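You operate a simulated robot arm through the tools that you are given. There is no shell and no other tool. Be economical: measure what you need, move in short steps, check, and stop when the job is done.

You run a simulated robot arm. Do the job below in one go: nothing can be reset, and whatever is moved stays where it is left.

Task
Put things in order on the top of the side table. At the end: the silver strainer is on the orange coaster; the black sink plug stands where the pink sponge stood; the blue peg from the top of the side table stands where the black sink plug stood; the clear lentil jar stands where the silver strainer stood; the pink sponge stands where the clear lentil jar stood; whatever was shut is shut again. Leave all else as you found it, and nothing knocked over.

It is judged by the outcome, as a careful person would: the job done as asked, and still so three seconds after it is handed in. It fails if anything else is knocked over, pushed out of place, dropped, spilled or broken.

Robot
A 7-joint arm with a two-finger parallel gripper, fixed in place. Base frame: the origin is at the foot of the arm, x ahead of it, y to its left, z up; the work surface is at about z = 0. Lengths are in mm, angles in degrees, forces in N, time in s.
With the tool pointing down near the work surface it reaches from about 240 to 620 mm from the base axis. Its first joint turns from -66.0 to 66.0 degrees. Payload 2.6 kg.
The tool frame sits at the grasp point between the pads (the TCP): z along the fingers, y along the line on which they close. The tips reach 30 mm beyond it. Largest opening 94 mm; finger width 28, thickness 10; the body of the gripper, 50 by 96 mm, starts 55 mm behind the TCP.
Orientation is that of the tool frame in the base frame, as a unit quaternion [w, x, y, z]. With the fingers straight down and closing along the base's y, the tool's x points along the base's -x, its y along +y and its z along -z.

Tools
- The arm moves only by the tool nudge_tool. Its argument "moves" is a list that holds one entry, the list of rows, each a list of 7 numbers: the shift along the tool's x, y, z in units of 25 mm (1.0 is 25 mm), then the turn, a rotation vector about the tool's x, y, z in units of 5 degrees (1.0 is 5 degrees), then the opening, from 0 (shut) to 1 (fully open). In form: [[[dx, dy, dz, wx, wy, wz, hand], ...]]. A call has 1 to 10 rows; each row shifts and turns the commanded pose from where the row before left it, along the tool's axes as they then stand. A call with a number of a shift or a turn outside -1 to 1 is refused whole. Rows are played at 5 a second. More than 50 mm and 8.6 degrees between two rows, or a gripper value outside its range, and nothing of the call is played. A pose out of reach is approached as far as the arm can. The call stops where the force on the tool passes 40 N (or 10 N more than at its start, if that is more) or the arm is blocked; 0.2 s more then pass. The fingers move at their own pace (about 72 mm/s each) and stop on an object; they squeeze with about 23 N. The grip force told is the motor's: it shows also when the fingers shut on nothing. Time passes only in rows, and 0.2 s behind the last, so rows that do not move let the fingers close. It gives the time, the measured TCP pose, the force on the tool (base axes), the opening and the grip force at its end, in the units of the frame above (readings bear some noise), and new pictures: "show" is both (left out), scene, wrist or none.
- Cameras (640 x 400 px; columns grow to the right, rows downward): "scene" is fixed at [30.6, 425.5, 567.7]; the picture's right is [-0.81, -0.58, 0.00], its down [-0.32, 0.45, -0.84] and it looks along [0.48, -0.68, -0.55] (base axes); focal length 350 px, centre (320, 200). "wrist" rides on the gripper at [76, 14, -102] in the tool frame; the picture's right is [-0.18, 0.98, 0.00], its down [-0.75, -0.14, -0.64] and it looks along [-0.63, -0.12, 0.77] (tool axes); focal length 243 px, centre (320, 200). There is no depth. A picture from a camera that has moved, and an enlarged one, comes with that camera's place and axes in the base frame and with its lens.
- close_up(camera, box): a new picture of the part [left, top, right, bottom] of that camera's present view, enlarged. It takes no simulated time.
- job_done(): hands the job in; it is judged then, once.

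Go step by step. Nothing tells you positions but the pictures and the camera data: compare them with the known pose of the tool, close in by small moves and look again before you grip or let go. The budget is 120 turns and 170 pictures, counting those below and the enlarged ones. Unless the task says otherwise, let go and move clear before handing in, and close with one line.

The tools are called after "Request:" as name(argument=value, ...) on one line, values as JSON. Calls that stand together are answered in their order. nudge_tool: Moves the arm, as the interface text tells. Its arguments: {"type":"object","properties":{"moves":{"type":"array"},"show":{"type":"string","enum":["both","scene","wrist","none"]}},"required":["moves"]} The other tools are called the same way: close_up (camera, box) takes an enlarged picture of a part of a camera's view; job_done () hands the job in.

At the start:

```text
time: 0.0
position: [461.9, -37.1, 296.4]
orientation: [0.0, 0.0, 1.0, -0.001]
force: [0.5, -0.5, 0.2]
grip_width: 94.1
grasp_force: 0.1
```

scene: 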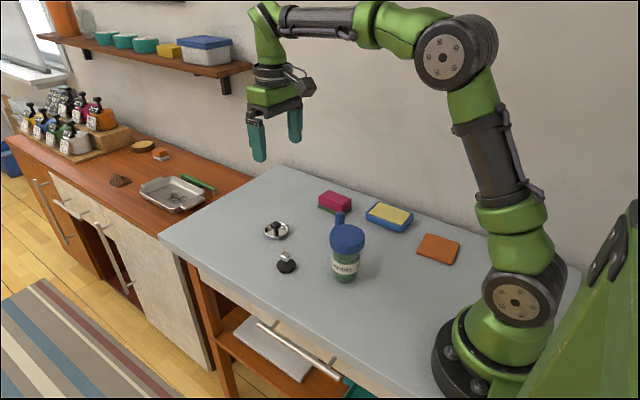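
wrist: 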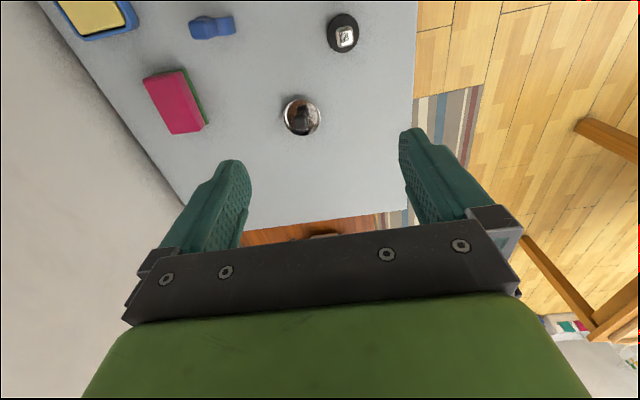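

I see the strainer near (532,-87), the plug near (432,-5), the jar near (300,-53), the pink sponge near (475,-278), the peg near (395,-180) and the coaster near (170,-269). No spare spot is needed if I go in the order strainer, jar, sponge, plug, peg. First I'll look closer.

Request:
close_up(camera="scene", box=[250, 180, 378, 300])

Request:
close_up(camera="scene", box=[350, 180, 478, 280])

Request:
close_up(camera="wrist", box=[130, 0, 370, 150])

```text
3.33 times, centred on (314, 240) of scene
camera zoom: at [30.6, 425.5, 567.7], right [-0.81, -0.58, 0.0], down [-0.32, 0.45, -0.84], along [0.48, -0.68, -0.55], focal length 1165 px, centre (340, 67)
```

zoom: 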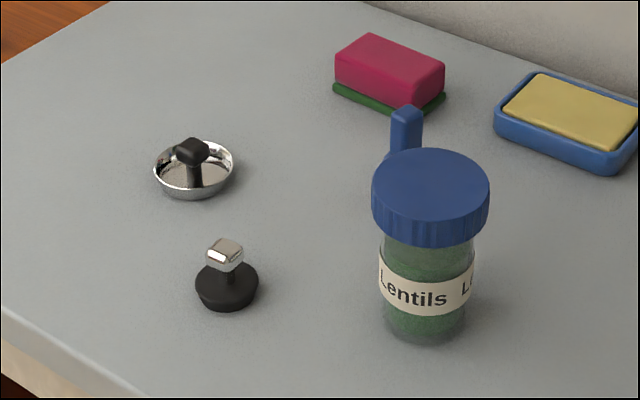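

```text
4.00 times, centred on (414, 230) of scene
camera zoom: at [30.6, 425.5, 567.7], right [-0.81, -0.58, 0.0], down [-0.32, 0.45, -0.84], along [0.48, -0.68, -0.55], focal length 1398 px, centre (-56, 80)
```

zoom: 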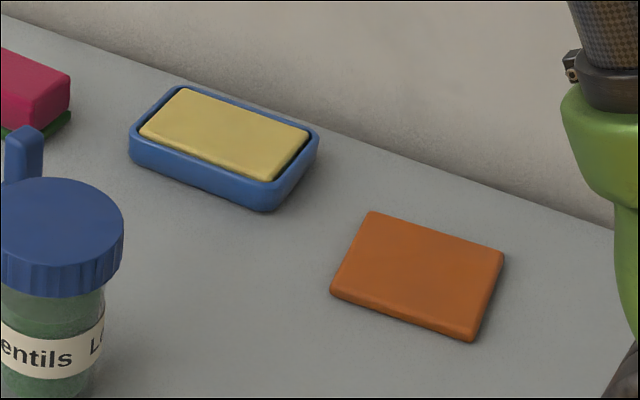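

```text
2.67 times, centred on (250, 75) of wrist
camera zoom: at [386.3, -23.6, 400.3], right [0.18, 0.98, 0.0], down [0.75, -0.14, 0.64], along [0.63, -0.12, -0.77], focal length 647 px, centre (507, 533)
```

zoom: 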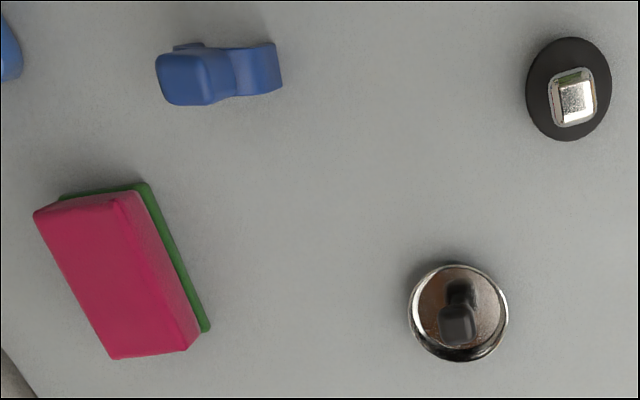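

The strainer and the plug both have knobs to grip. I'm moving above the strainer knob, near (528,-82,28).

Request:
nudge_tool(moves=[[[-0.44, -0.3, 0.973, 0, 0, 0, 1], [-0.44, -0.3, 0.973, 0, 0, 0, 1], [-0.44, -0.3, 0.973, 0, 0, 0, 1], [-0.44, -0.3, 0.973, 0, 0, 0, 1], [-0.44, -0.3, 0.973, 0, 0, 0, 0.7], [-0.44, -0.3, 0.973, 0, 0, 0, 0.7]]])

```text
time: 1.4
position: [530.1, -84.9, 148.3]
orientation: [0.001, 0.0, 1.0, 0.0]
force: [-0.6, 0.6, 0.2]
grip_width: 65.7
grasp_force: 0.1
camera wrist: at [453.1, -70.6, 252.2], right [0.18, 0.98, 0.0], down [0.75, -0.14, 0.64], along [0.63, -0.12, -0.77], focal length 243 px, centre (320, 200)
```

scene: 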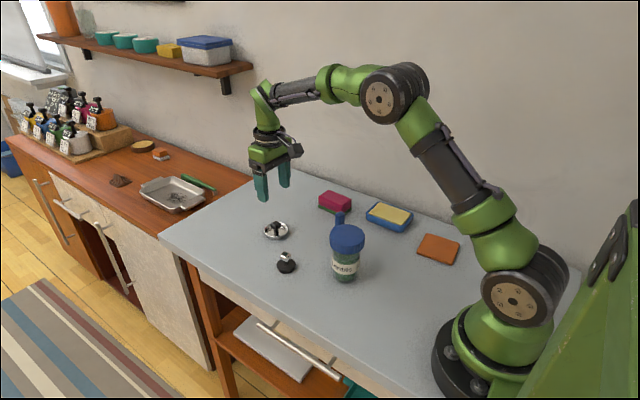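
wrist: 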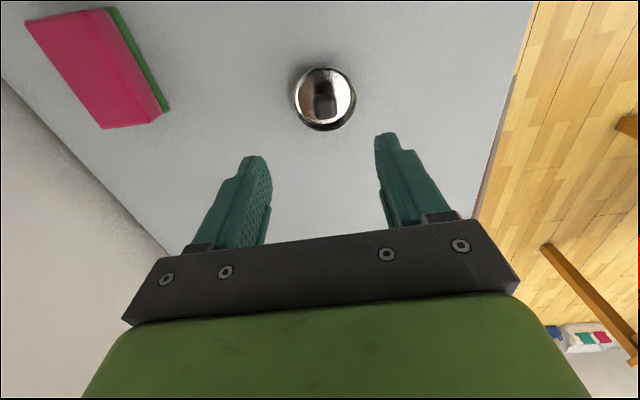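

Request:
close_up(camera="wrist", box=[265, 50, 385, 150])

Request:
close_up(camera="scene", box=[246, 205, 326, 285])

```text
4.00 times, centred on (325, 100) of wrist
camera zoom: at [453.1, -70.6, 252.2], right [0.18, 0.98, 0.0], down [0.75, -0.14, 0.64], along [0.63, -0.12, -0.77], focal length 970 px, centre (300, 600)
```

zoom: 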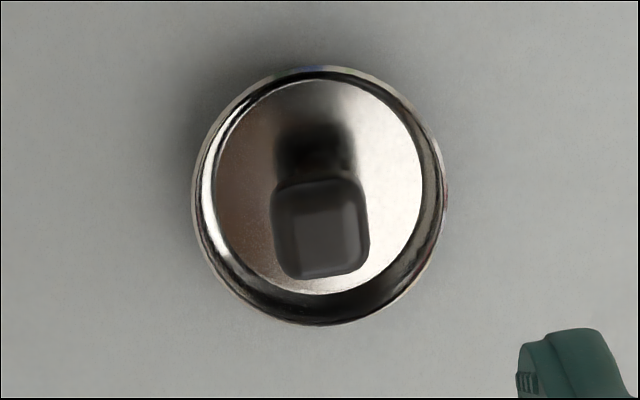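

```text
5.00 times, centred on (286, 245) of scene
camera zoom: at [30.5, 425.5, 567.7], right [-0.81, -0.58, 0.0], down [-0.32, 0.45, -0.84], along [0.48, -0.68, -0.55], focal length 1748 px, centre (490, -25)
```

zoom: 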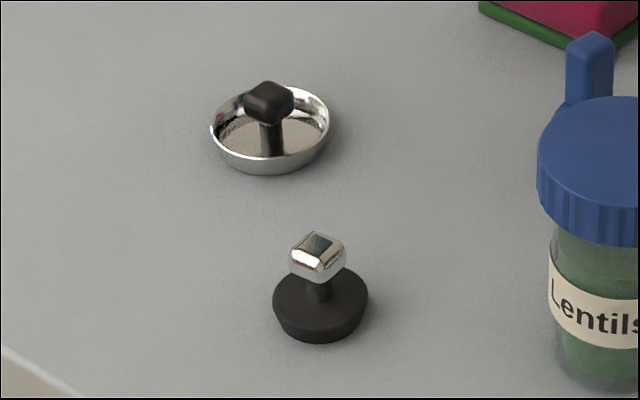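

The strainer knob is at (530,-81), roughly axis-aligned, about 21 mm wide with its top near z = 32. I'm lowering part way with a narrower opening to check.

Request:
nudge_tool(moves=[[[0, 0.16, 0.8, 0, 0, 0, 0.42], [0, 0, 0.8, 0, 0, 0, 0.42], [0, 0, 0.8, 0, 0, 0, 0.42], [0, 0, 0.8, 0, 0, 0, 0.42]]])

```text
time: 2.4
position: [529.0, -79.6, 71.5]
orientation: [0.0, -0.001, 1.0, 0.0]
force: [1.3, 0.4, 0.6]
grip_width: 39.4
grasp_force: 0.1
camera wrist: at [452.1, -65.5, 175.4], right [0.18, 0.98, 0.0], down [0.75, -0.14, 0.64], along [0.63, -0.12, -0.77], focal length 243 px, centre (320, 200)
```

scene: 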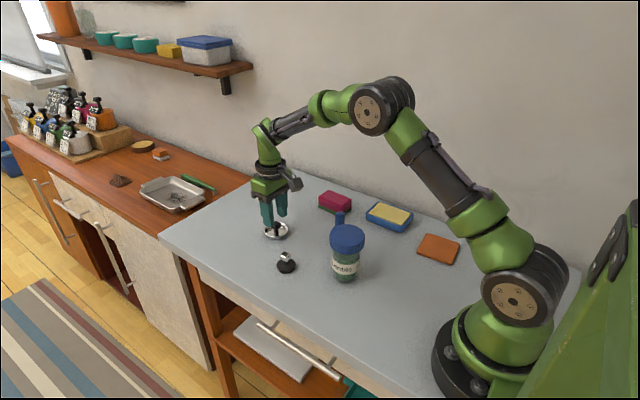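
wrist: 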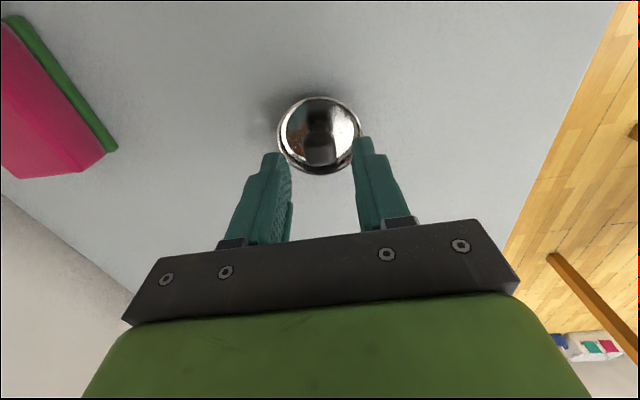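

The fingers are centred on the knob. I'm lowering to z = 46, closing, and lifting slightly.

Request:
nudge_tool(moves=[[[0, 0, 0.5, 0, 0, 0, 0.42], [0, 0, 0.52, 0, 0, 0, 0.42], [0, 0, 0, 0, 0, 0, 0], [0, 0, 0, 0, 0, 0, 0], [0, 0, 0, 0, 0, 0, 0]]])

```text
time: 3.6
position: [529.9, -78.1, 46.2]
orientation: [0.0, 0.001, 1.0, 0.0]
force: [-0.2, 0.2, 0.1]
grip_width: 21.2
grasp_force: 22.7
camera wrist: at [453.2, -64.7, 149.5], right [0.18, 0.98, 0.0], down [0.75, -0.14, 0.64], along [0.63, -0.12, -0.77], focal length 243 px, centre (320, 200)
```

scene: 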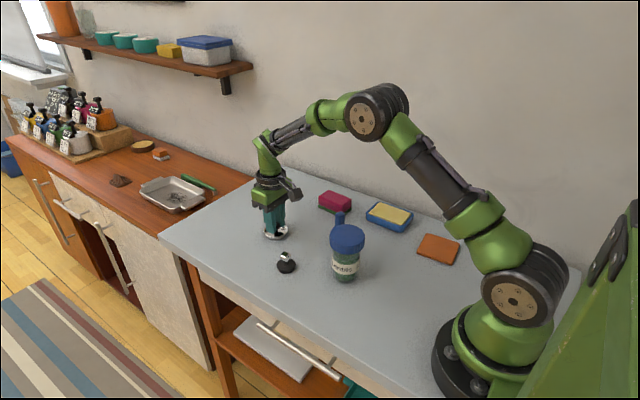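
wrist: 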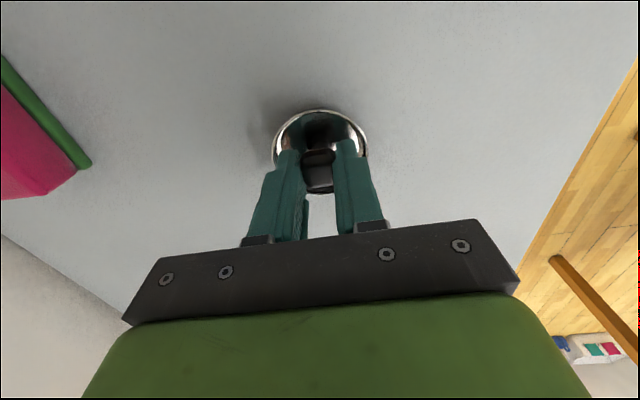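

The strainer is gripped by its knob (21 mm), and its spot was (529,-80). I'm lifting and carrying it toward the coaster, near (166,-262).

Request:
nudge_tool(moves=[[[0, 0, -0.5, 0, 0, 0, 0], [0, 0, -0.9, 0, 0, 0, 0], [0, 0, -1, 0, 0, 0, 0], [0, 0, -1, 0, 0, 0, 0], [0, 0, -1, 0, 0, 0, 0], [0, 0, -1, 0, 0, 0, 0], [0.5, -0.25, -0.6, 0, 0, 0, 0], [0.97, -0.49, 0, 0, 0, 0, 0], [0.97, -0.49, 0, 0, 0, 0, 0], [0.97, -0.49, 0, 0, 0, 0, 0]]], show="none")

Request:
nudge_tool(moves=[[[0.97, -0.49, 0, 0, 0, 0, 0], [0.97, -0.49, 0, 0, 0, 0, 0], [0.97, -0.49, 0, 0, 0, 0, 0], [0.97, -0.49, 0, 0, 0, 0, 0], [0.97, -0.49, 0, 0, 0, 0, 0], [0.97, -0.49, 0, 0, 0, 0, 0], [0.97, -0.49, 0, 0, 0, 0, 0], [0.97, -0.49, 0, 0, 0, 0, 0]]])

```text
time: 5.8
position: [443.9, -121.3, 194.9]
orientation: [0.001, -0.001, 1.0, 0.0]
force: [0.6, 0.1, -1.1]
grip_width: 21.4
grasp_force: 23.1
```

```text
time: 7.6
position: [251.5, -220.3, 193.6]
orientation: [0.0, 0.0, 1.0, 0.0]
force: [-0.1, 0.1, -0.4]
grip_width: 21.2
grasp_force: 23.2
camera wrist: at [174.5, -207.3, 298.6], right [0.18, 0.98, 0.0], down [0.75, -0.14, 0.64], along [0.63, -0.12, -0.77], focal length 243 px, centre (320, 200)
```

scene: 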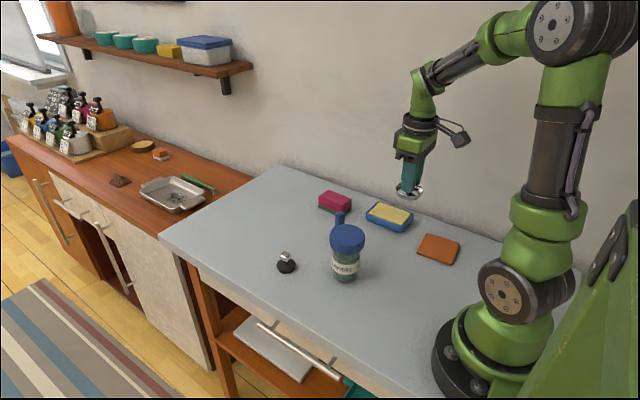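
wrist: 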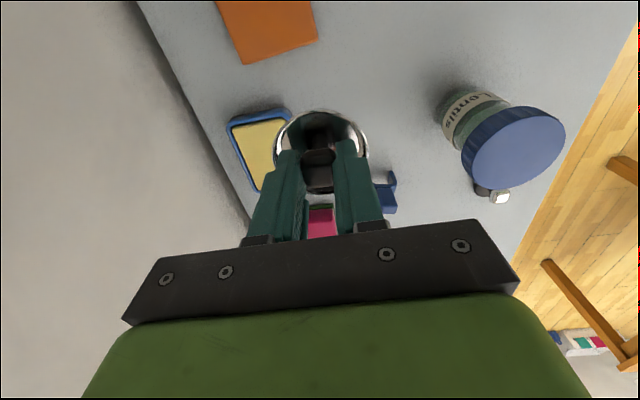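

The coaster is at the top of the wrist view. I'm moving over it.

Request:
nudge_tool(moves=[[[0.855, -0.417, 0, 0, 0, 0, 0], [0.855, -0.417, 0, 0, 0, 0, 0], [0.855, -0.417, 0, 0, 0, 0, 0], [0.855, -0.417, 0, 0, 0, 0, 0]]])

```text
time: 8.6
position: [165.8, -260.3, 195.3]
orientation: [0.0, 0.0, 1.0, 0.0]
force: [-0.4, -1.1, -0.6]
grip_width: 20.9
grasp_force: 23.6
camera wrist: at [89.4, -245.9, 299.9], right [0.18, 0.98, 0.0], down [0.75, -0.14, 0.64], along [0.63, -0.12, -0.77], focal length 243 px, centre (320, 200)
```

scene: 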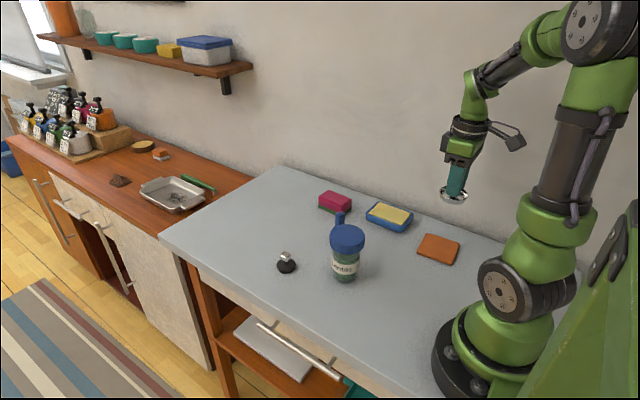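
wrist: 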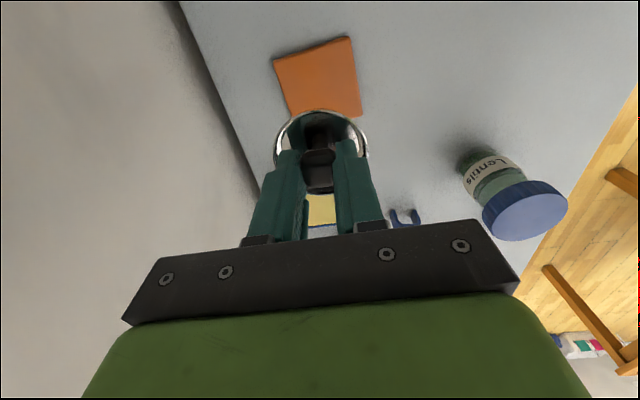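

The coaster centre works out at about (166,-264), right below the strainer. I'm lowering toward it.

Request:
nudge_tool(moves=[[[0, -0.13, 0.9, 0, 0, 0, 0], [0, 0, 0.9, 0, 0, 0, 0], [0, 0, 0.9, 0, 0, 0, 0], [0, 0, 0.9, 0, 0, 0, 0], [0, 0, 0.9, 0, 0, 0, 0], [0, 0, 0.7, 0, 0, 0, 0]]])

```text
time: 10.0
position: [165.8, -262.4, 63.6]
orientation: [0.001, 0.001, 1.0, 0.0]
force: [0.6, 0.1, -0.3]
grip_width: 20.9
grasp_force: 22.9
camera wrist: at [89.1, -248.6, 167.0], right [0.18, 0.98, 0.0], down [0.75, -0.14, 0.64], along [0.63, -0.12, -0.77], focal length 243 px, centre (320, 200)
```

scene: 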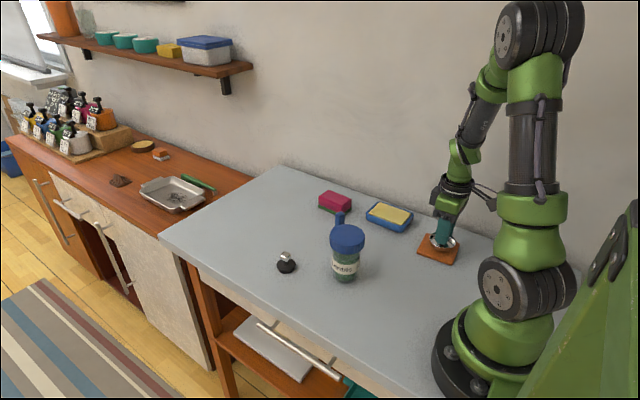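
wrist: 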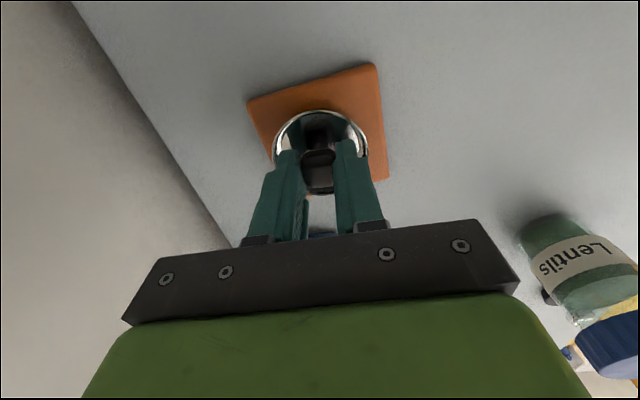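

It is centred on the coaster. I'm easing down until it touches.

Request:
nudge_tool(moves=[[[0, 0, 0.1, 0, 0, 0, 0], [0, 0, 0.1, 0, 0, 0, 0], [0, 0, 0.1, 0, 0, 0, 0], [0, 0, 0.06, 0, 0, 0, 0]]], show="none")

Request:
close_up(camera="scene", box=[406, 210, 486, 270])

```text
time: 11.0
position: [165.8, -263.5, 56.4]
orientation: [0.001, 0.001, 1.0, 0.0]
force: [-1.4, 0.7, 5.1]
grip_width: 20.9
grasp_force: 22.6
```

```text
6.67 times, centred on (446, 240) of scene
camera zoom: at [30.5, 425.5, 567.7], right [-0.81, -0.58, 0.0], down [-0.32, 0.45, -0.84], along [0.48, -0.68, -0.55], focal length 2331 px, centre (-520, -67)
```

zoom: 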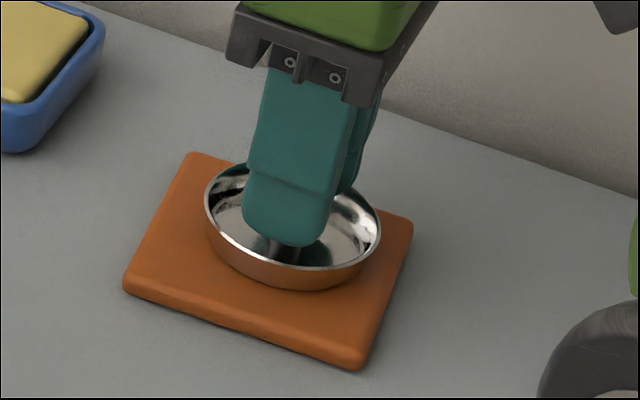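

The strainer rests on the coaster with light contact. I'm releasing, lifting straight up and then moving toward the jar, near (304,-58).

Request:
nudge_tool(moves=[[[0, 0, 0, 0, 0, 0, 0.42], [0, 0, 0, 0, 0, 0, 0.42], [0, 0, -0.4, 0, 0, 0, 0.42], [0, 0, -1, 0, 0, 0, 0.42], [0, 0, -1, 0, 0, 0, 0.42], [0, 0, -1, 0, 0, 0, 1], [0, 0, -1, 0, 0, 0, 1], [0, 0, -1, 0, 0, 0, 1], [0, 0, -1, 0, 0, 0, 1]]], show="scene")

Request:
nudge_tool(moves=[[[-0.61, 0.91, 0, 0, 0, 0, 1], [-0.61, 0.91, 0, 0, 0, 0, 1], [-0.61, 0.91, 0, 0, 0, 0, 1], [-0.61, 0.91, 0, 0, 0, 0, 1], [-0.61, 0.91, 0, 0, 0, 0, 1], [-0.61, 0.91, 0, 0, 0, 0, 1], [-0.61, 0.91, 0, 0, 0, 0, 1], [-0.61, 0.91, 0, 0, 0, 0, 1], [-0.61, 0.91, 0, 0, 0, 0, 1]]])

```text
time: 13.0
position: [165.1, -265.3, 215.6]
orientation: [0.0, -0.001, 1.0, 0.0]
force: [0.2, -0.3, 0.7]
grip_width: 93.9
grasp_force: 0.0
```

scene: 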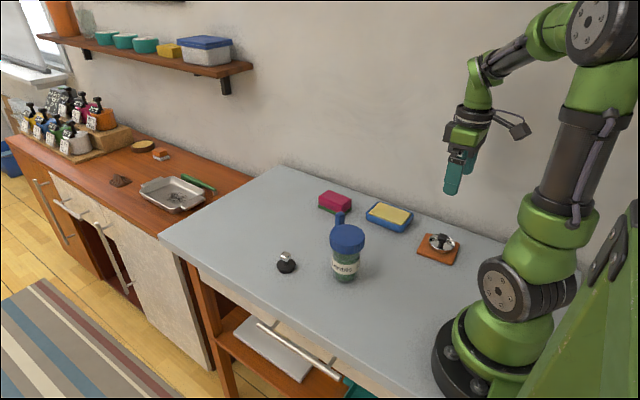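

```text
time: 15.0
position: [304.8, -57.6, 219.0]
orientation: [0.001, 0.0, 1.0, 0.001]
force: [-0.6, 0.1, 0.8]
grip_width: 94.0
grasp_force: 0.0
camera wrist: at [227.6, -42.7, 323.5], right [0.18, 0.98, 0.0], down [0.75, -0.14, 0.64], along [0.63, -0.12, -0.77], focal length 243 px, centre (320, 200)
```

scene: 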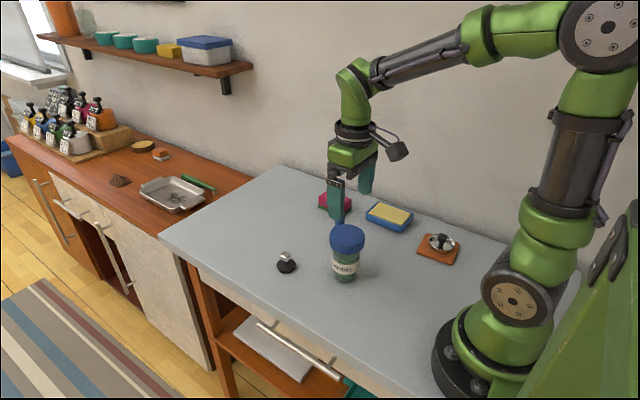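
wrist: 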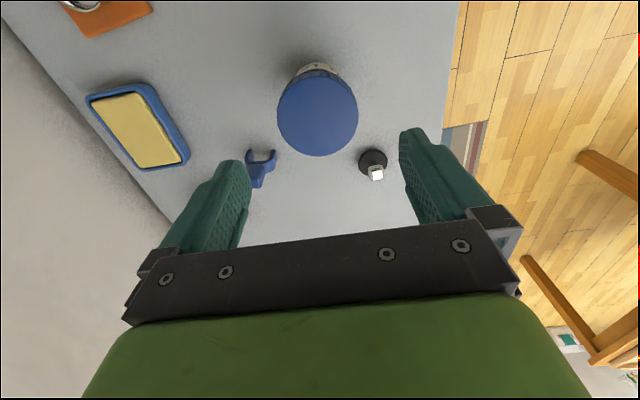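

The jar is at (302.5,-59), with its lid about 67 mm wide and the top near z = 115. I'm lowering to just above it to check centring.

Request:
nudge_tool(moves=[[[0.09, -0.06, 0.8, 0, 0, 0, 1], [0, 0, 0.8, 0, 0, 0, 1], [0, 0, 0.8, 0, 0, 0, 1]]])

Request:
close_up(camera="scene", box=[296, 160, 396, 290])

```text
time: 15.8
position: [298.5, -59.4, 156.4]
orientation: [0.002, 0.0, 1.0, 0.0]
force: [-0.5, 0.4, 0.4]
grip_width: 94.0
grasp_force: 0.1
camera wrist: at [222.4, -45.9, 259.8], right [0.18, 0.98, 0.0], down [0.75, -0.14, 0.64], along [0.63, -0.12, -0.77], focal length 243 px, centre (320, 200)
```

scene: 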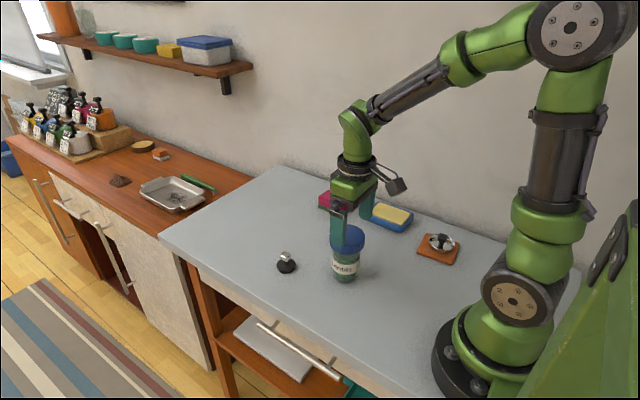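
wrist: 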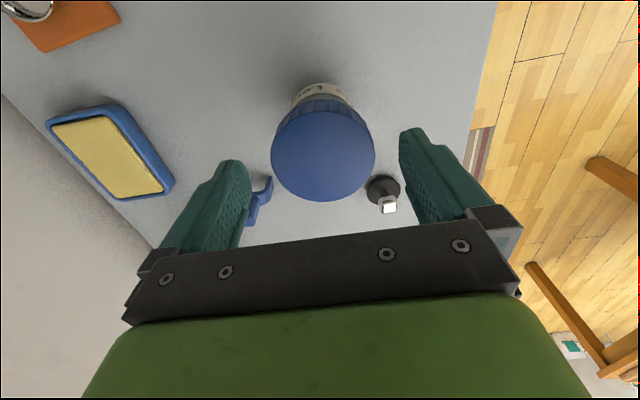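

```text
3.08 times, centred on (346, 225) of scene
camera zoom: at [30.5, 425.5, 567.7], right [-0.81, -0.58, 0.0], down [-0.32, 0.45, -0.84], along [0.48, -0.68, -0.55], focal length 1076 px, centre (240, 123)
```

zoom: 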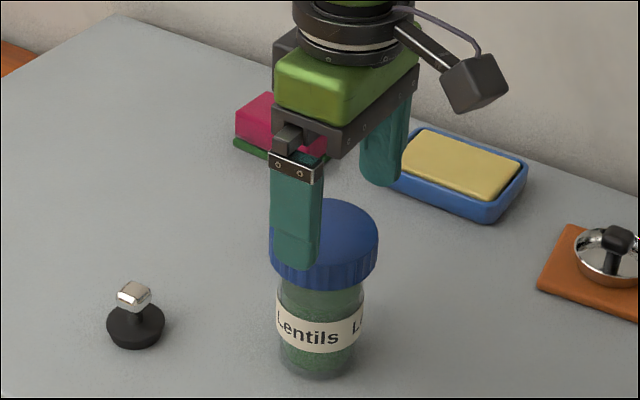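

The lid is at about (301,-59) with its top near z = 118. I'm lowering so the pads straddle the lid, then closing.

Request:
nudge_tool(moves=[[[-0.08, 0, 0.75, 0, 0, 0, 1], [0, 0, 0.75, 0, 0, 0, 1], [0, 0, 0.72, 0, 0, 0, 1], [0, 0, 0, 0, 0, 0, 1], [0, 0, 0, 0, 0, 0, 0.5], [0, 0, 0, 0, 0, 0, 0.3], [0, 0, 0, 0, 0, 0, 0.3]]])

Request:
close_up(camera="scene", box=[296, 160, 396, 290])

```text
time: 17.4
position: [301.8, -59.7, 101.6]
orientation: [0.0, 0.0, 1.0, 0.0]
force: [1.2, -0.1, -0.4]
grip_width: 75.3
grasp_force: 22.8
camera wrist: at [225.6, -44.9, 204.8], right [0.18, 0.98, 0.0], down [0.75, -0.14, 0.64], along [0.63, -0.12, -0.77], focal length 243 px, centre (320, 200)
```

scene: 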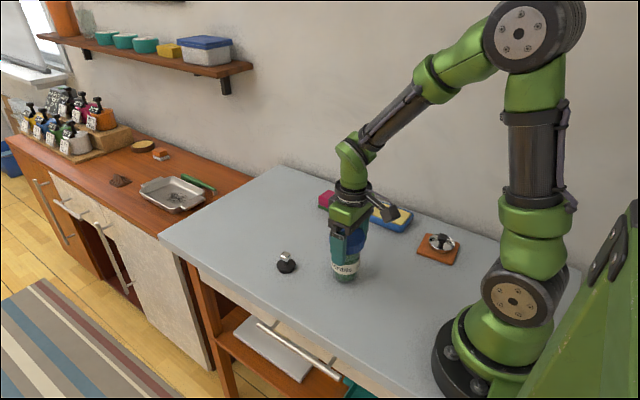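
wrist: 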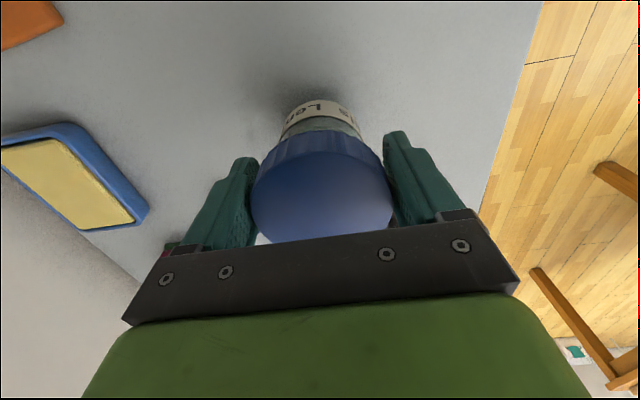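

```text
3.08 times, centred on (346, 225) of scene
camera zoom: at [30.6, 425.5, 567.7], right [-0.81, -0.58, 0.0], down [-0.32, 0.45, -0.84], along [0.48, -0.68, -0.55], focal length 1076 px, centre (240, 123)
```

zoom: 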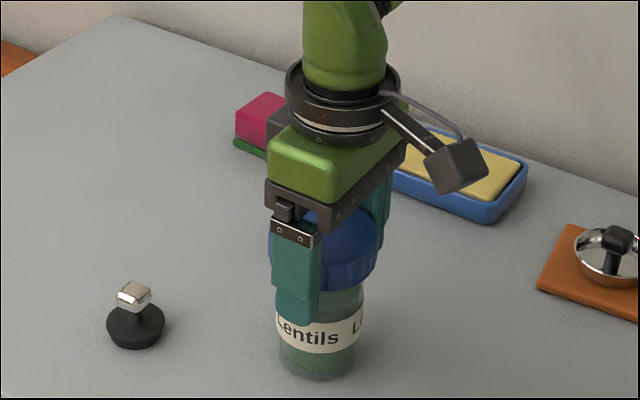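

The lid is gripped at 75 mm, so the jar's spot is (302,-60). I'm doing a small test lift.

Request:
nudge_tool(moves=[[[0, 0, -0.2, 0, 0, 0, 0.3], [0, 0, -0.3, 0, 0, 0, 0.3], [0, 0, -0.5, 0, 0, 0, 0.3]]], show="none")

Request:
close_up(camera="scene", box=[296, 160, 396, 290])

```text
time: 18.2
position: [301.4, -59.1, 125.3]
orientation: [0.0, 0.0, 1.0, 0.001]
force: [-0.3, -0.2, -3.0]
grip_width: 75.5
grasp_force: 23.0
```

```text
3.08 times, centred on (346, 225) of scene
camera zoom: at [30.6, 425.5, 567.7], right [-0.81, -0.58, 0.0], down [-0.32, 0.45, -0.84], along [0.48, -0.68, -0.55], focal length 1076 px, centre (240, 123)
```

zoom: 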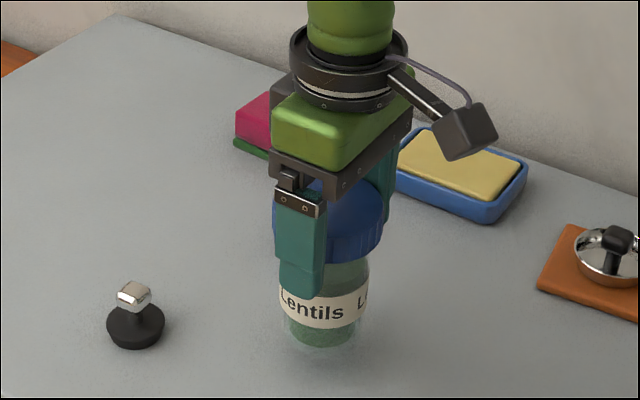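

The jar lifts whole, about 3 N. I'm carrying it to the strainer's old spot at (529,-80).

Request:
nudge_tool(moves=[[[0, 0, -0.8, 0, 0, 0, 0.3], [-0.6, -0.08, -0.8, 0, 0, 0, 0.3], [-0.95, -0.1, 0, 0, 0, 0, 0.3], [-0.95, -0.1, 0, 0, 0, 0, 0.3], [-0.95, -0.1, 0, 0, 0, 0, 0.3], [-0.95, -0.1, 0, 0, 0, 0, 0.3], [-0.95, -0.1, 0, 0, 0, 0, 0.3], [-0.95, -0.1, 0, 0, 0, 0, 0.3], [-0.95, -0.1, 0, 0, 0, 0, 0.3], [-0.95, -0.08, 0, 0, 0, 0, 0.3]]], show="none")

Request:
nudge_tool(moves=[[[-0.9, 0, 0, 0, 0, 0, 0.3], [0, 0, 0, 0, 0, 0, 0.3]]])

```text
time: 20.4
position: [506.3, -83.5, 164.3]
orientation: [0.001, 0.0, 1.0, 0.0]
force: [-0.5, 0.9, -4.0]
grip_width: 75.3
grasp_force: 23.3
```

```text
time: 21.0
position: [530.0, -82.0, 163.7]
orientation: [0.0, -0.001, 1.0, 0.0]
force: [0.1, 0.1, -3.6]
grip_width: 75.5
grasp_force: 22.9
camera wrist: at [453.1, -68.1, 267.6], right [0.18, 0.98, 0.0], down [0.75, -0.14, 0.64], along [0.63, -0.12, -0.77], focal length 243 px, centre (320, 200)
```

scene: 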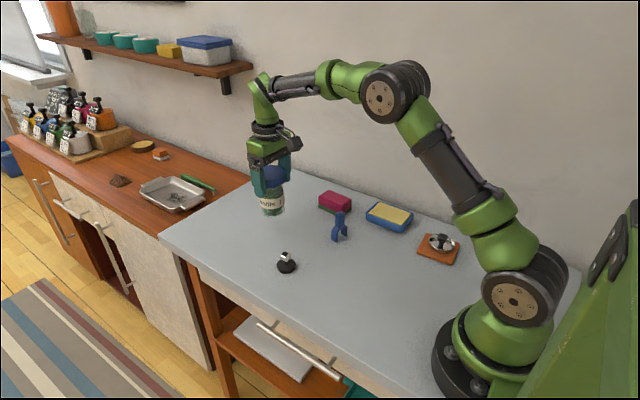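
wrist: 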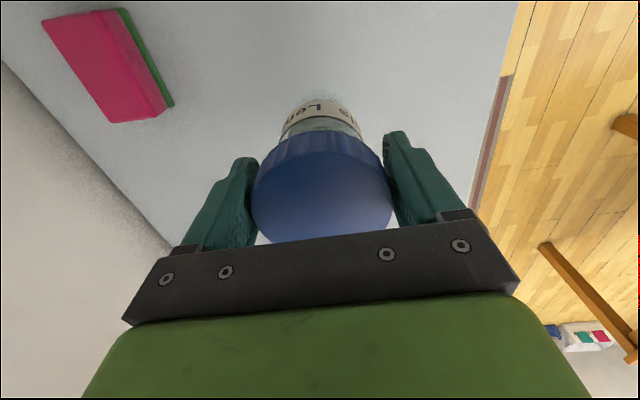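

The jar is over the spot. I'm lowering it to just above contact, then easing down.

Request:
nudge_tool(moves=[[[0, 0.05, 0.8, 0, 0, 0, 0.3], [0, 0, 0.8, 0, 0, 0, 0.3], [0, 0, 0.6, 0, 0, 0, 0.3], [0, 0, 0.15, 0, 0, 0, 0.3], [0, 0, 0.08, 0, 0, 0, 0.3], [0, 0, 0.05, 0, 0, 0, 0.3]]], show="scene")

```text
time: 22.4
position: [527.7, -78.7, 103.2]
orientation: [0.0, 0.0, 1.0, 0.0]
force: [0.4, -0.5, -3.4]
grip_width: 75.3
grasp_force: 23.1
```

scene: 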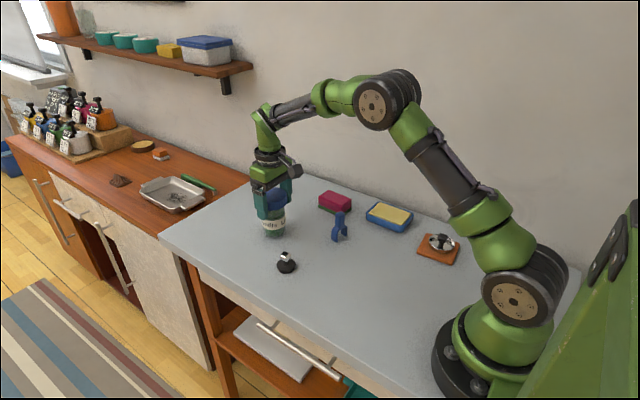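

Still hanging (-3.4 N), so I'm easing down another couple of millimetres.

Request:
nudge_tool(moves=[[[-0.04, 0, 0.05, 0, 0, 0, 0.3], [0, 0, 0.05, 0, 0, 0, 0.3], [0, 0, 0, 0, 0, 0, 0.3]]], show="none")

```text
time: 23.2
position: [530.4, -82.5, 100.1]
orientation: [0.0, 0.0, 1.0, 0.0]
force: [0.2, 0.7, -3.6]
grip_width: 75.4
grasp_force: 23.0
```

Request:
nudge_tool(moves=[[[0, 0.02, 0.04, 0, 0, 0, 0.3], [0, 0, 0.04, 0, 0, 0, 0.3], [0, 0, 0, 0, 0, 0, 0.3]]], show="none")

Request:
close_up(camera="scene", box=[236, 180, 316, 260])

```text
time: 24.0
position: [530.2, -79.9, 101.2]
orientation: [0.002, -0.001, 1.0, 0.0]
force: [-4.2, -2.1, 9.8]
grip_width: 75.3
grasp_force: 22.8
```

```text
5.00 times, centred on (276, 220) of scene
camera zoom: at [30.5, 425.5, 567.7], right [-0.81, -0.58, 0.0], down [-0.32, 0.45, -0.84], along [0.48, -0.68, -0.55], focal length 1748 px, centre (540, 100)
```

zoom: 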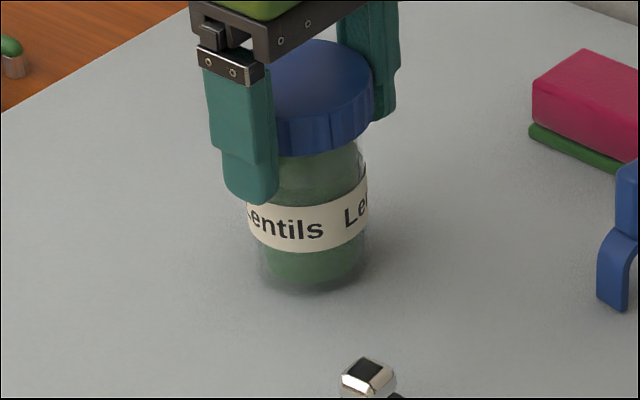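

The jar stands on the table. I'm releasing, rising and heading to the pink sponge.

Request:
nudge_tool(moves=[[[0, 0, -0.04, 0, 0, 0, 0.95], [0, 0, 0, 0, 0, 0, 1], [0, 0, -0.8, 0, 0, 0, 1], [0, 0, -1, 0, 0, 0, 1], [0, 0, -1, 0, 0, 0, 1], [0, 0, -1, 0, 0, 0, 1], [0.6, -0.9, 0, 0, 0, 0, 1], [0.6, -0.9, 0, 0, 0, 0, 1], [0.6, -0.9, 0, 0, 0, 0, 1], [0.6, -0.9, 0, 0, 0, 0, 1]]], show="none")

Request:
nudge_tool(moves=[[[0, -0.9, 0, 0, 0, 0, 1], [0, -0.9, 0, 0, 0, 0, 1], [0, -0.9, 0, 0, 0, 0, 1], [0, -0.9, 0, 0, 0, 0, 1], [0, 0, 0, 0, 0, 0, 1]]])

```text
time: 26.2
position: [469.7, -167.6, 193.6]
orientation: [0.001, 0.0, 1.0, 0.0]
force: [0.0, 0.0, 0.1]
grip_width: 94.0
grasp_force: 0.0
```

```text
time: 27.4
position: [469.8, -258.4, 193.2]
orientation: [0.001, 0.0, 1.0, 0.0]
force: [-0.4, -0.8, -0.6]
grip_width: 94.1
grasp_force: 0.0
camera wrist: at [393.0, -244.8, 296.9], right [0.18, 0.98, 0.0], down [0.75, -0.14, 0.64], along [0.63, -0.12, -0.77], focal length 243 px, centre (320, 200)
```

scene: 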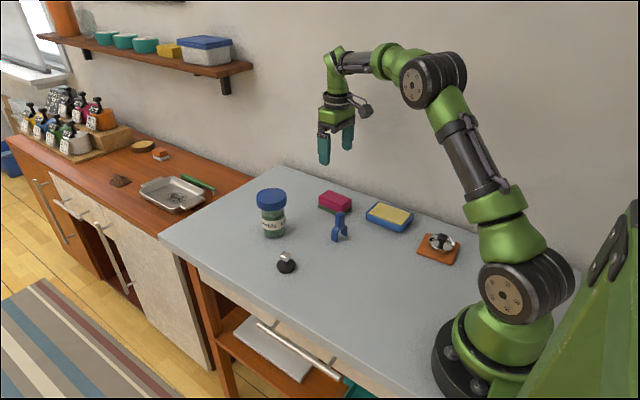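
wrist: 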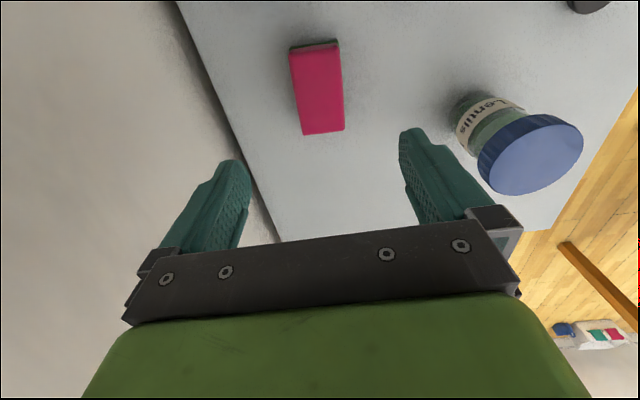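

Request:
close_up(camera="wrist", box=[260, 20, 380, 150])

Request:
close_up(camera="scene", box=[300, 175, 380, 250])

```text
3.08 times, centred on (320, 85) of wrist
camera zoom: at [393.0, -244.8, 296.9], right [0.18, 0.98, 0.0], down [0.75, -0.14, 0.64], along [0.63, -0.12, -0.77], focal length 746 px, centre (320, 554)
```

zoom: 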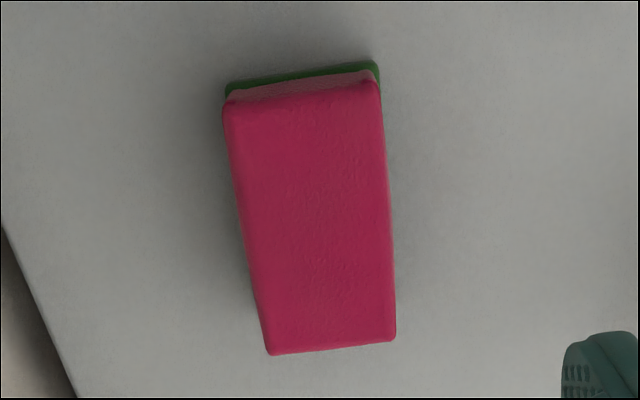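

```text
5.33 times, centred on (340, 212) of scene
camera zoom: at [30.6, 425.4, 567.7], right [-0.81, -0.58, 0.0], down [-0.32, 0.45, -0.84], along [0.48, -0.68, -0.55], focal length 1865 px, centre (213, 133)
```

zoom: 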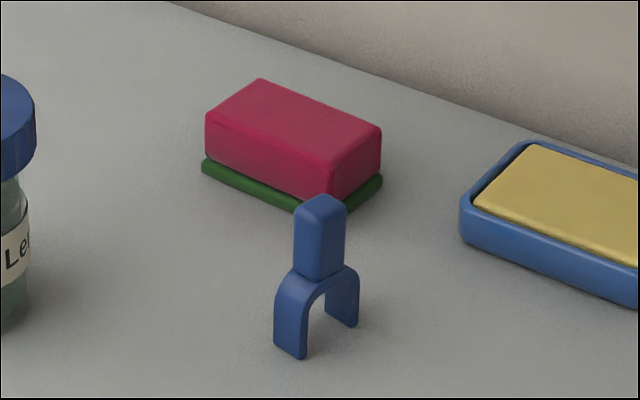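

The pink sponge is at (469.5,-261.5), about 80×48 mm and 35 tall, turned -3.5°. I'm turning the tool to match and lowering above it.

Request:
nudge_tool(moves=[[[0, -0.12, 0.8, 0, 0, 0.7, 0.85], [0, 0, 0.9, 0, 0, 0, 0.85], [0, 0, 0.9, 0, 0, 0, 0.85], [0, 0, 0.9, 0, 0, 0, 0.85], [0, 0, 0.9, 0, 0, 0, 0.85]]])

```text
time: 28.6
position: [468.8, -261.4, 87.7]
orientation: [0.001, 0.03, 1.0, 0.0]
force: [-0.1, 0.0, 0.1]
grip_width: 79.9
grasp_force: 0.0
camera wrist: at [393.2, -243.4, 191.4], right [0.24, 0.97, 0.0], down [0.74, -0.19, 0.64], along [0.62, -0.16, -0.77], focal length 243 px, centre (320, 200)
```

scene: 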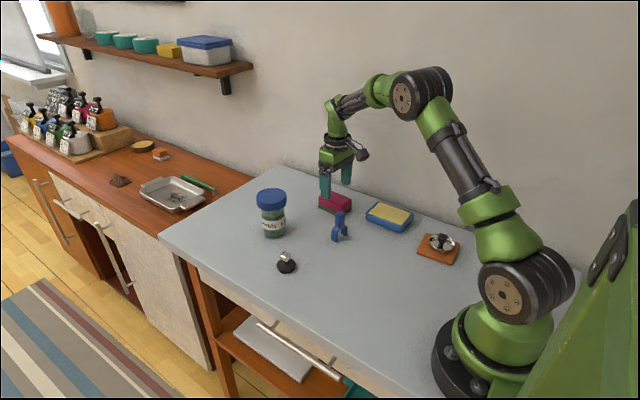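
wrist: 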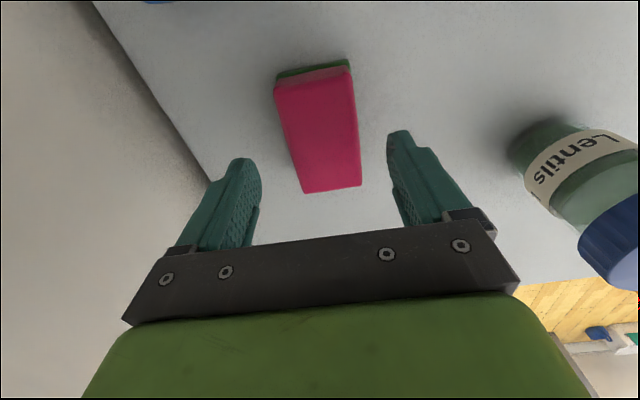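

Aligned: the sponge centre works out at (469,-260). I'm lowering to z = 42 and gripping.

Request:
nudge_tool(moves=[[[0, 0.04, 0.65, 0, 0, 0, 0.85], [0, 0, 0.65, 0, 0, 0, 0.85], [0, 0, 0.52, 0, 0, 0, 0.85], [0, 0, 0, 0, 0, 0, 0.3], [0, 0, 0, 0, 0, 0, 0.3], [0, 0, 0, 0, 0, 0, 0.3], [0, 0, -0.3, 0, 0, 0, 0.3], [0, 0, -0.5, 0, 0, 0, 0.3]]])

```text
time: 30.4
position: [467.8, -262.1, 61.6]
orientation: [0.0, 0.03, 1.0, 0.0]
force: [0.0, 0.4, -0.2]
grip_width: 55.5
grasp_force: 22.9
camera wrist: at [393.5, -243.7, 165.0], right [0.24, 0.97, 0.0], down [0.74, -0.19, 0.64], along [0.62, -0.16, -0.77], focal length 243 px, centre (320, 200)
```

scene: 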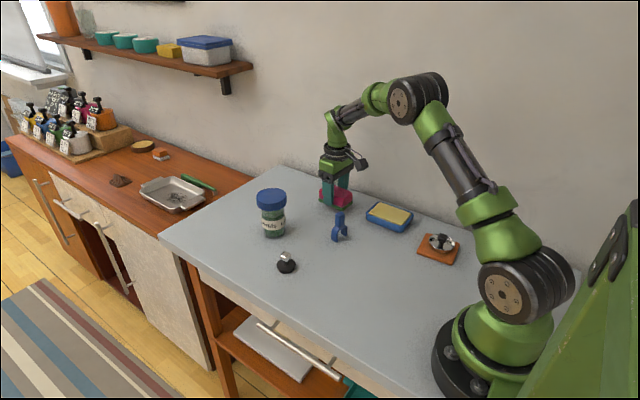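
wrist: 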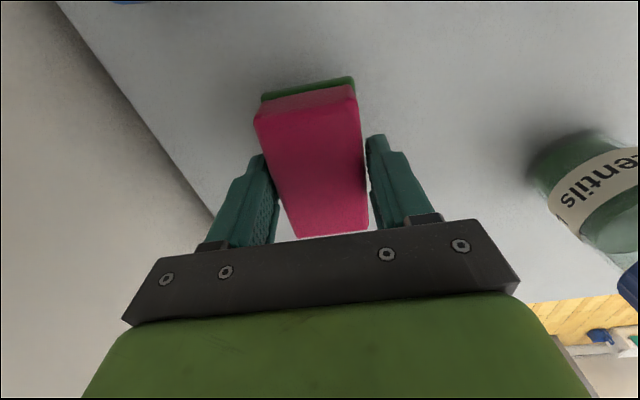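

Gripped at 55 mm. I'm checking that the sponge came up.

Request:
close_up(camera="scene", box=[300, 150, 380, 225])

```text
5.33 times, centred on (340, 188) of scene
camera zoom: at [30.6, 425.5, 567.7], right [-0.81, -0.58, 0.0], down [-0.32, 0.45, -0.84], along [0.48, -0.68, -0.55], focal length 1865 px, centre (213, 267)
```

zoom: 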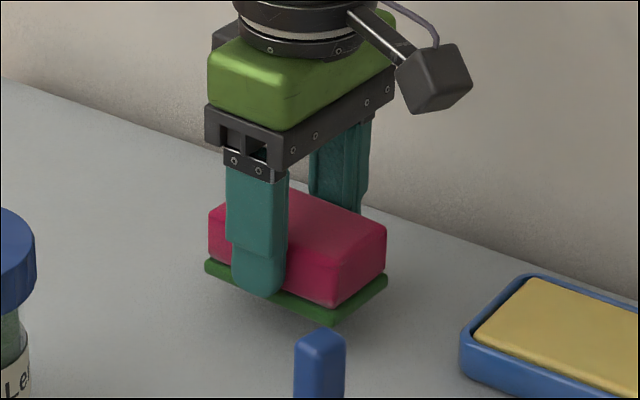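

The sponge is lifted. I'm raising it, squaring the tool, and carrying it to the jar's old spot at (302,-60).

Request:
nudge_tool(moves=[[[0, 0, -1, 0, 0, 0, 0.3], [0, 0, -1, 0, 0, 0, 0.3], [0, 0, -1, 0, 0, 0, 0.3], [0, 0, -1, 0, 0, -0.7, 0.3], [0.738, 0.898, 0, 0, 0, 0, 0.3], [0.738, 0.898, 0, 0, 0, 0, 0.3], [0.738, 0.898, 0, 0, 0, 0, 0.3], [0.738, 0.898, 0, 0, 0, 0, 0.3], [0.738, 0.898, 0, 0, 0, 0, 0.3], [0.738, 0.898, 0, 0, 0, 0, 0.3]]], show="none")

Request:
nudge_tool(moves=[[[0.738, 0.898, 0, 0, 0, 0, 0.3], [0.738, 0.898, 0, 0, 0, 0, 0.3], [0.738, 0.898, 0, 0, 0, 0, 0.3], [0, 0, 0, 0, 0, 0, 0.3]]])

```text
time: 32.6
position: [362.7, -126.4, 157.1]
orientation: [0.001, 0.001, 1.0, 0.0]
force: [0.1, 0.5, 0.1]
grip_width: 55.2
grasp_force: 22.4
```

```text
time: 33.6
position: [306.7, -57.9, 160.0]
orientation: [-0.001, 0.0, 1.0, 0.0]
force: [-0.2, -0.4, -0.4]
grip_width: 55.5
grasp_force: 22.5
camera wrist: at [229.5, -45.1, 263.0], right [0.18, 0.98, 0.0], down [0.75, -0.14, 0.64], along [0.63, -0.12, -0.77], focal length 243 px, centre (320, 200)
```

scene: 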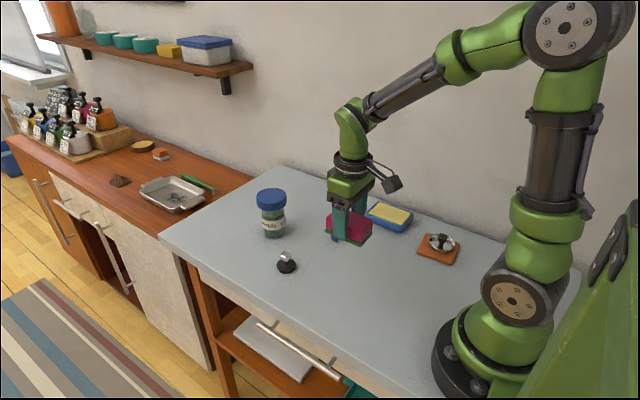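
wrist: 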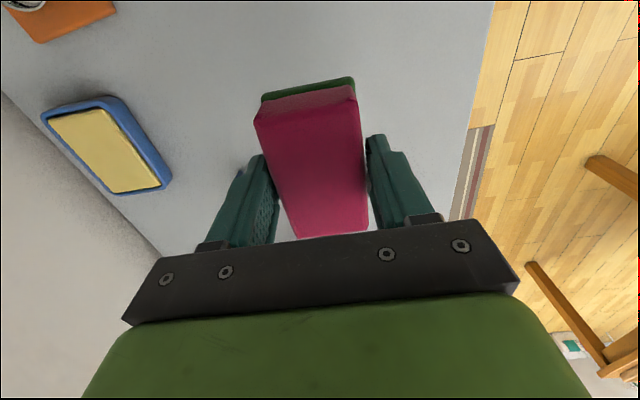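

I'm lowering the sponge at the jar's old spot.

Request:
nudge_tool(moves=[[[0.14, -0.06, 0.9, 0, 0, 0, 0.3], [0, 0, 0.9, 0, 0, 0, 0.3], [0, 0, 0.9, 0, 0, 0, 0.3], [0, 0, 0.9, 0, 0, 0, 0.3], [0, 0, 0.8, 0, 0, 0, 0.3], [0, 0, 0.1, 0, 0, 0, 0.3], [0, 0, 0.05, 0, 0, 0, 0.3], [0, 0, 0, 0, 0, 0, 0.3]]])

Request:
close_up(camera="scene", box=[306, 210, 386, 285])

```text
time: 35.4
position: [301.9, -62.9, 46.9]
orientation: [0.0, 0.0, 1.0, 0.0]
force: [-0.3, -0.7, -0.9]
grip_width: 55.4
grasp_force: 23.1
camera wrist: at [225.7, -48.4, 149.8], right [0.18, 0.98, 0.0], down [0.75, -0.14, 0.64], along [0.63, -0.12, -0.77], focal length 243 px, centre (320, 200)
```

scene: 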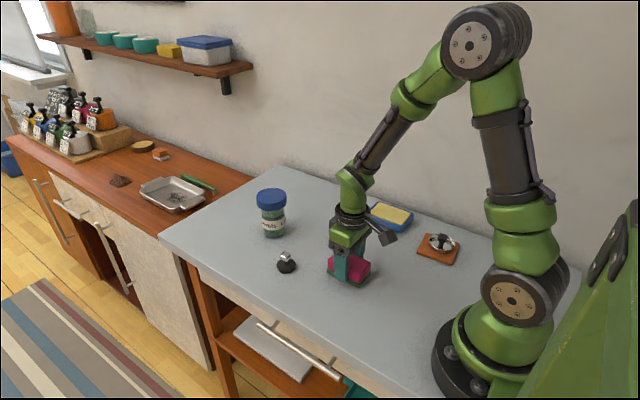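
wrist: 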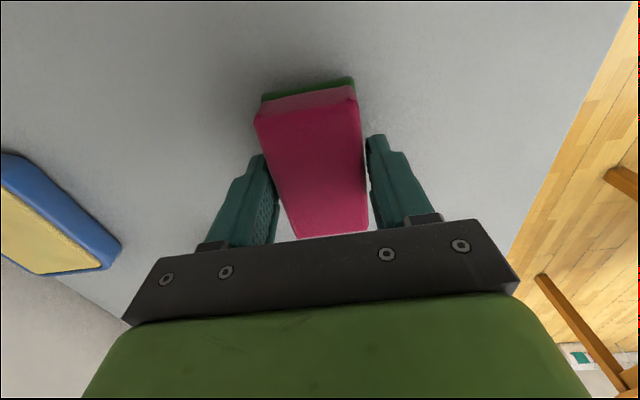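

```text
5.33 times, centred on (346, 248) of scene
camera zoom: at [30.6, 425.5, 567.7], right [-0.81, -0.58, 0.0], down [-0.32, 0.45, -0.84], along [0.48, -0.68, -0.55], focal length 1865 px, centre (181, -53)
```

zoom: 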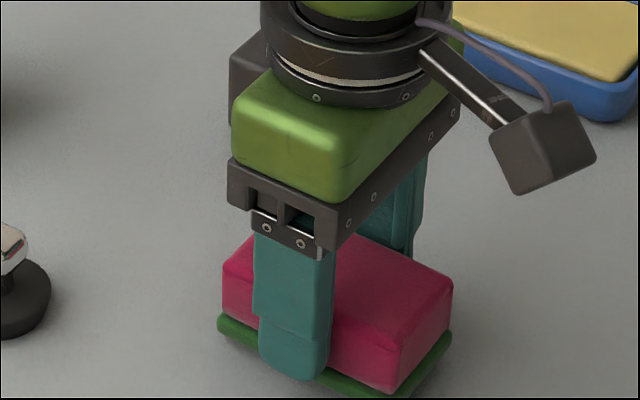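

Not touching yet. I'm easing down the last few millimetres.

Request:
nudge_tool(moves=[[[0, 0.09, 0.08, 0, 0, 0, 0.3], [0, 0, 0.06, 0, 0, 0, 0.3], [0, 0, 0.04, 0, 0, 0, 0.3], [0, 0, 0, 0, 0, 0, 0.3]]], show="none")

```text
time: 36.4
position: [302.0, -60.7, 40.4]
orientation: [0.001, 0.0, 1.0, 0.0]
force: [-0.1, -0.6, 0.1]
grip_width: 55.4
grasp_force: 23.2
```

Request:
nudge_tool(moves=[[[0, 0, 0.04, 0, 0, 0, 0.3], [0, 0, 0.03, 0, 0, 0, 0.3], [0, 0, 0, 0, 0, 0, 0.3]]], show="none")

Request:
close_up(camera="scene", box=[306, 210, 386, 285])

```text
time: 37.2
position: [302.3, -59.4, 39.6]
orientation: [0.002, 0.001, 1.0, -0.001]
force: [-5.0, -4.6, 32.7]
grip_width: 55.3
grasp_force: 22.7
```

```text
5.33 times, centred on (346, 248) of scene
camera zoom: at [30.4, 425.5, 567.7], right [-0.81, -0.58, 0.0], down [-0.32, 0.45, -0.84], along [0.48, -0.68, -0.55], focal length 1865 px, centre (181, -53)
```

zoom: 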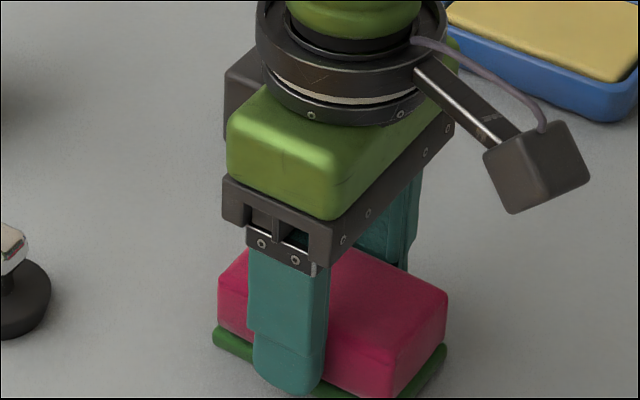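

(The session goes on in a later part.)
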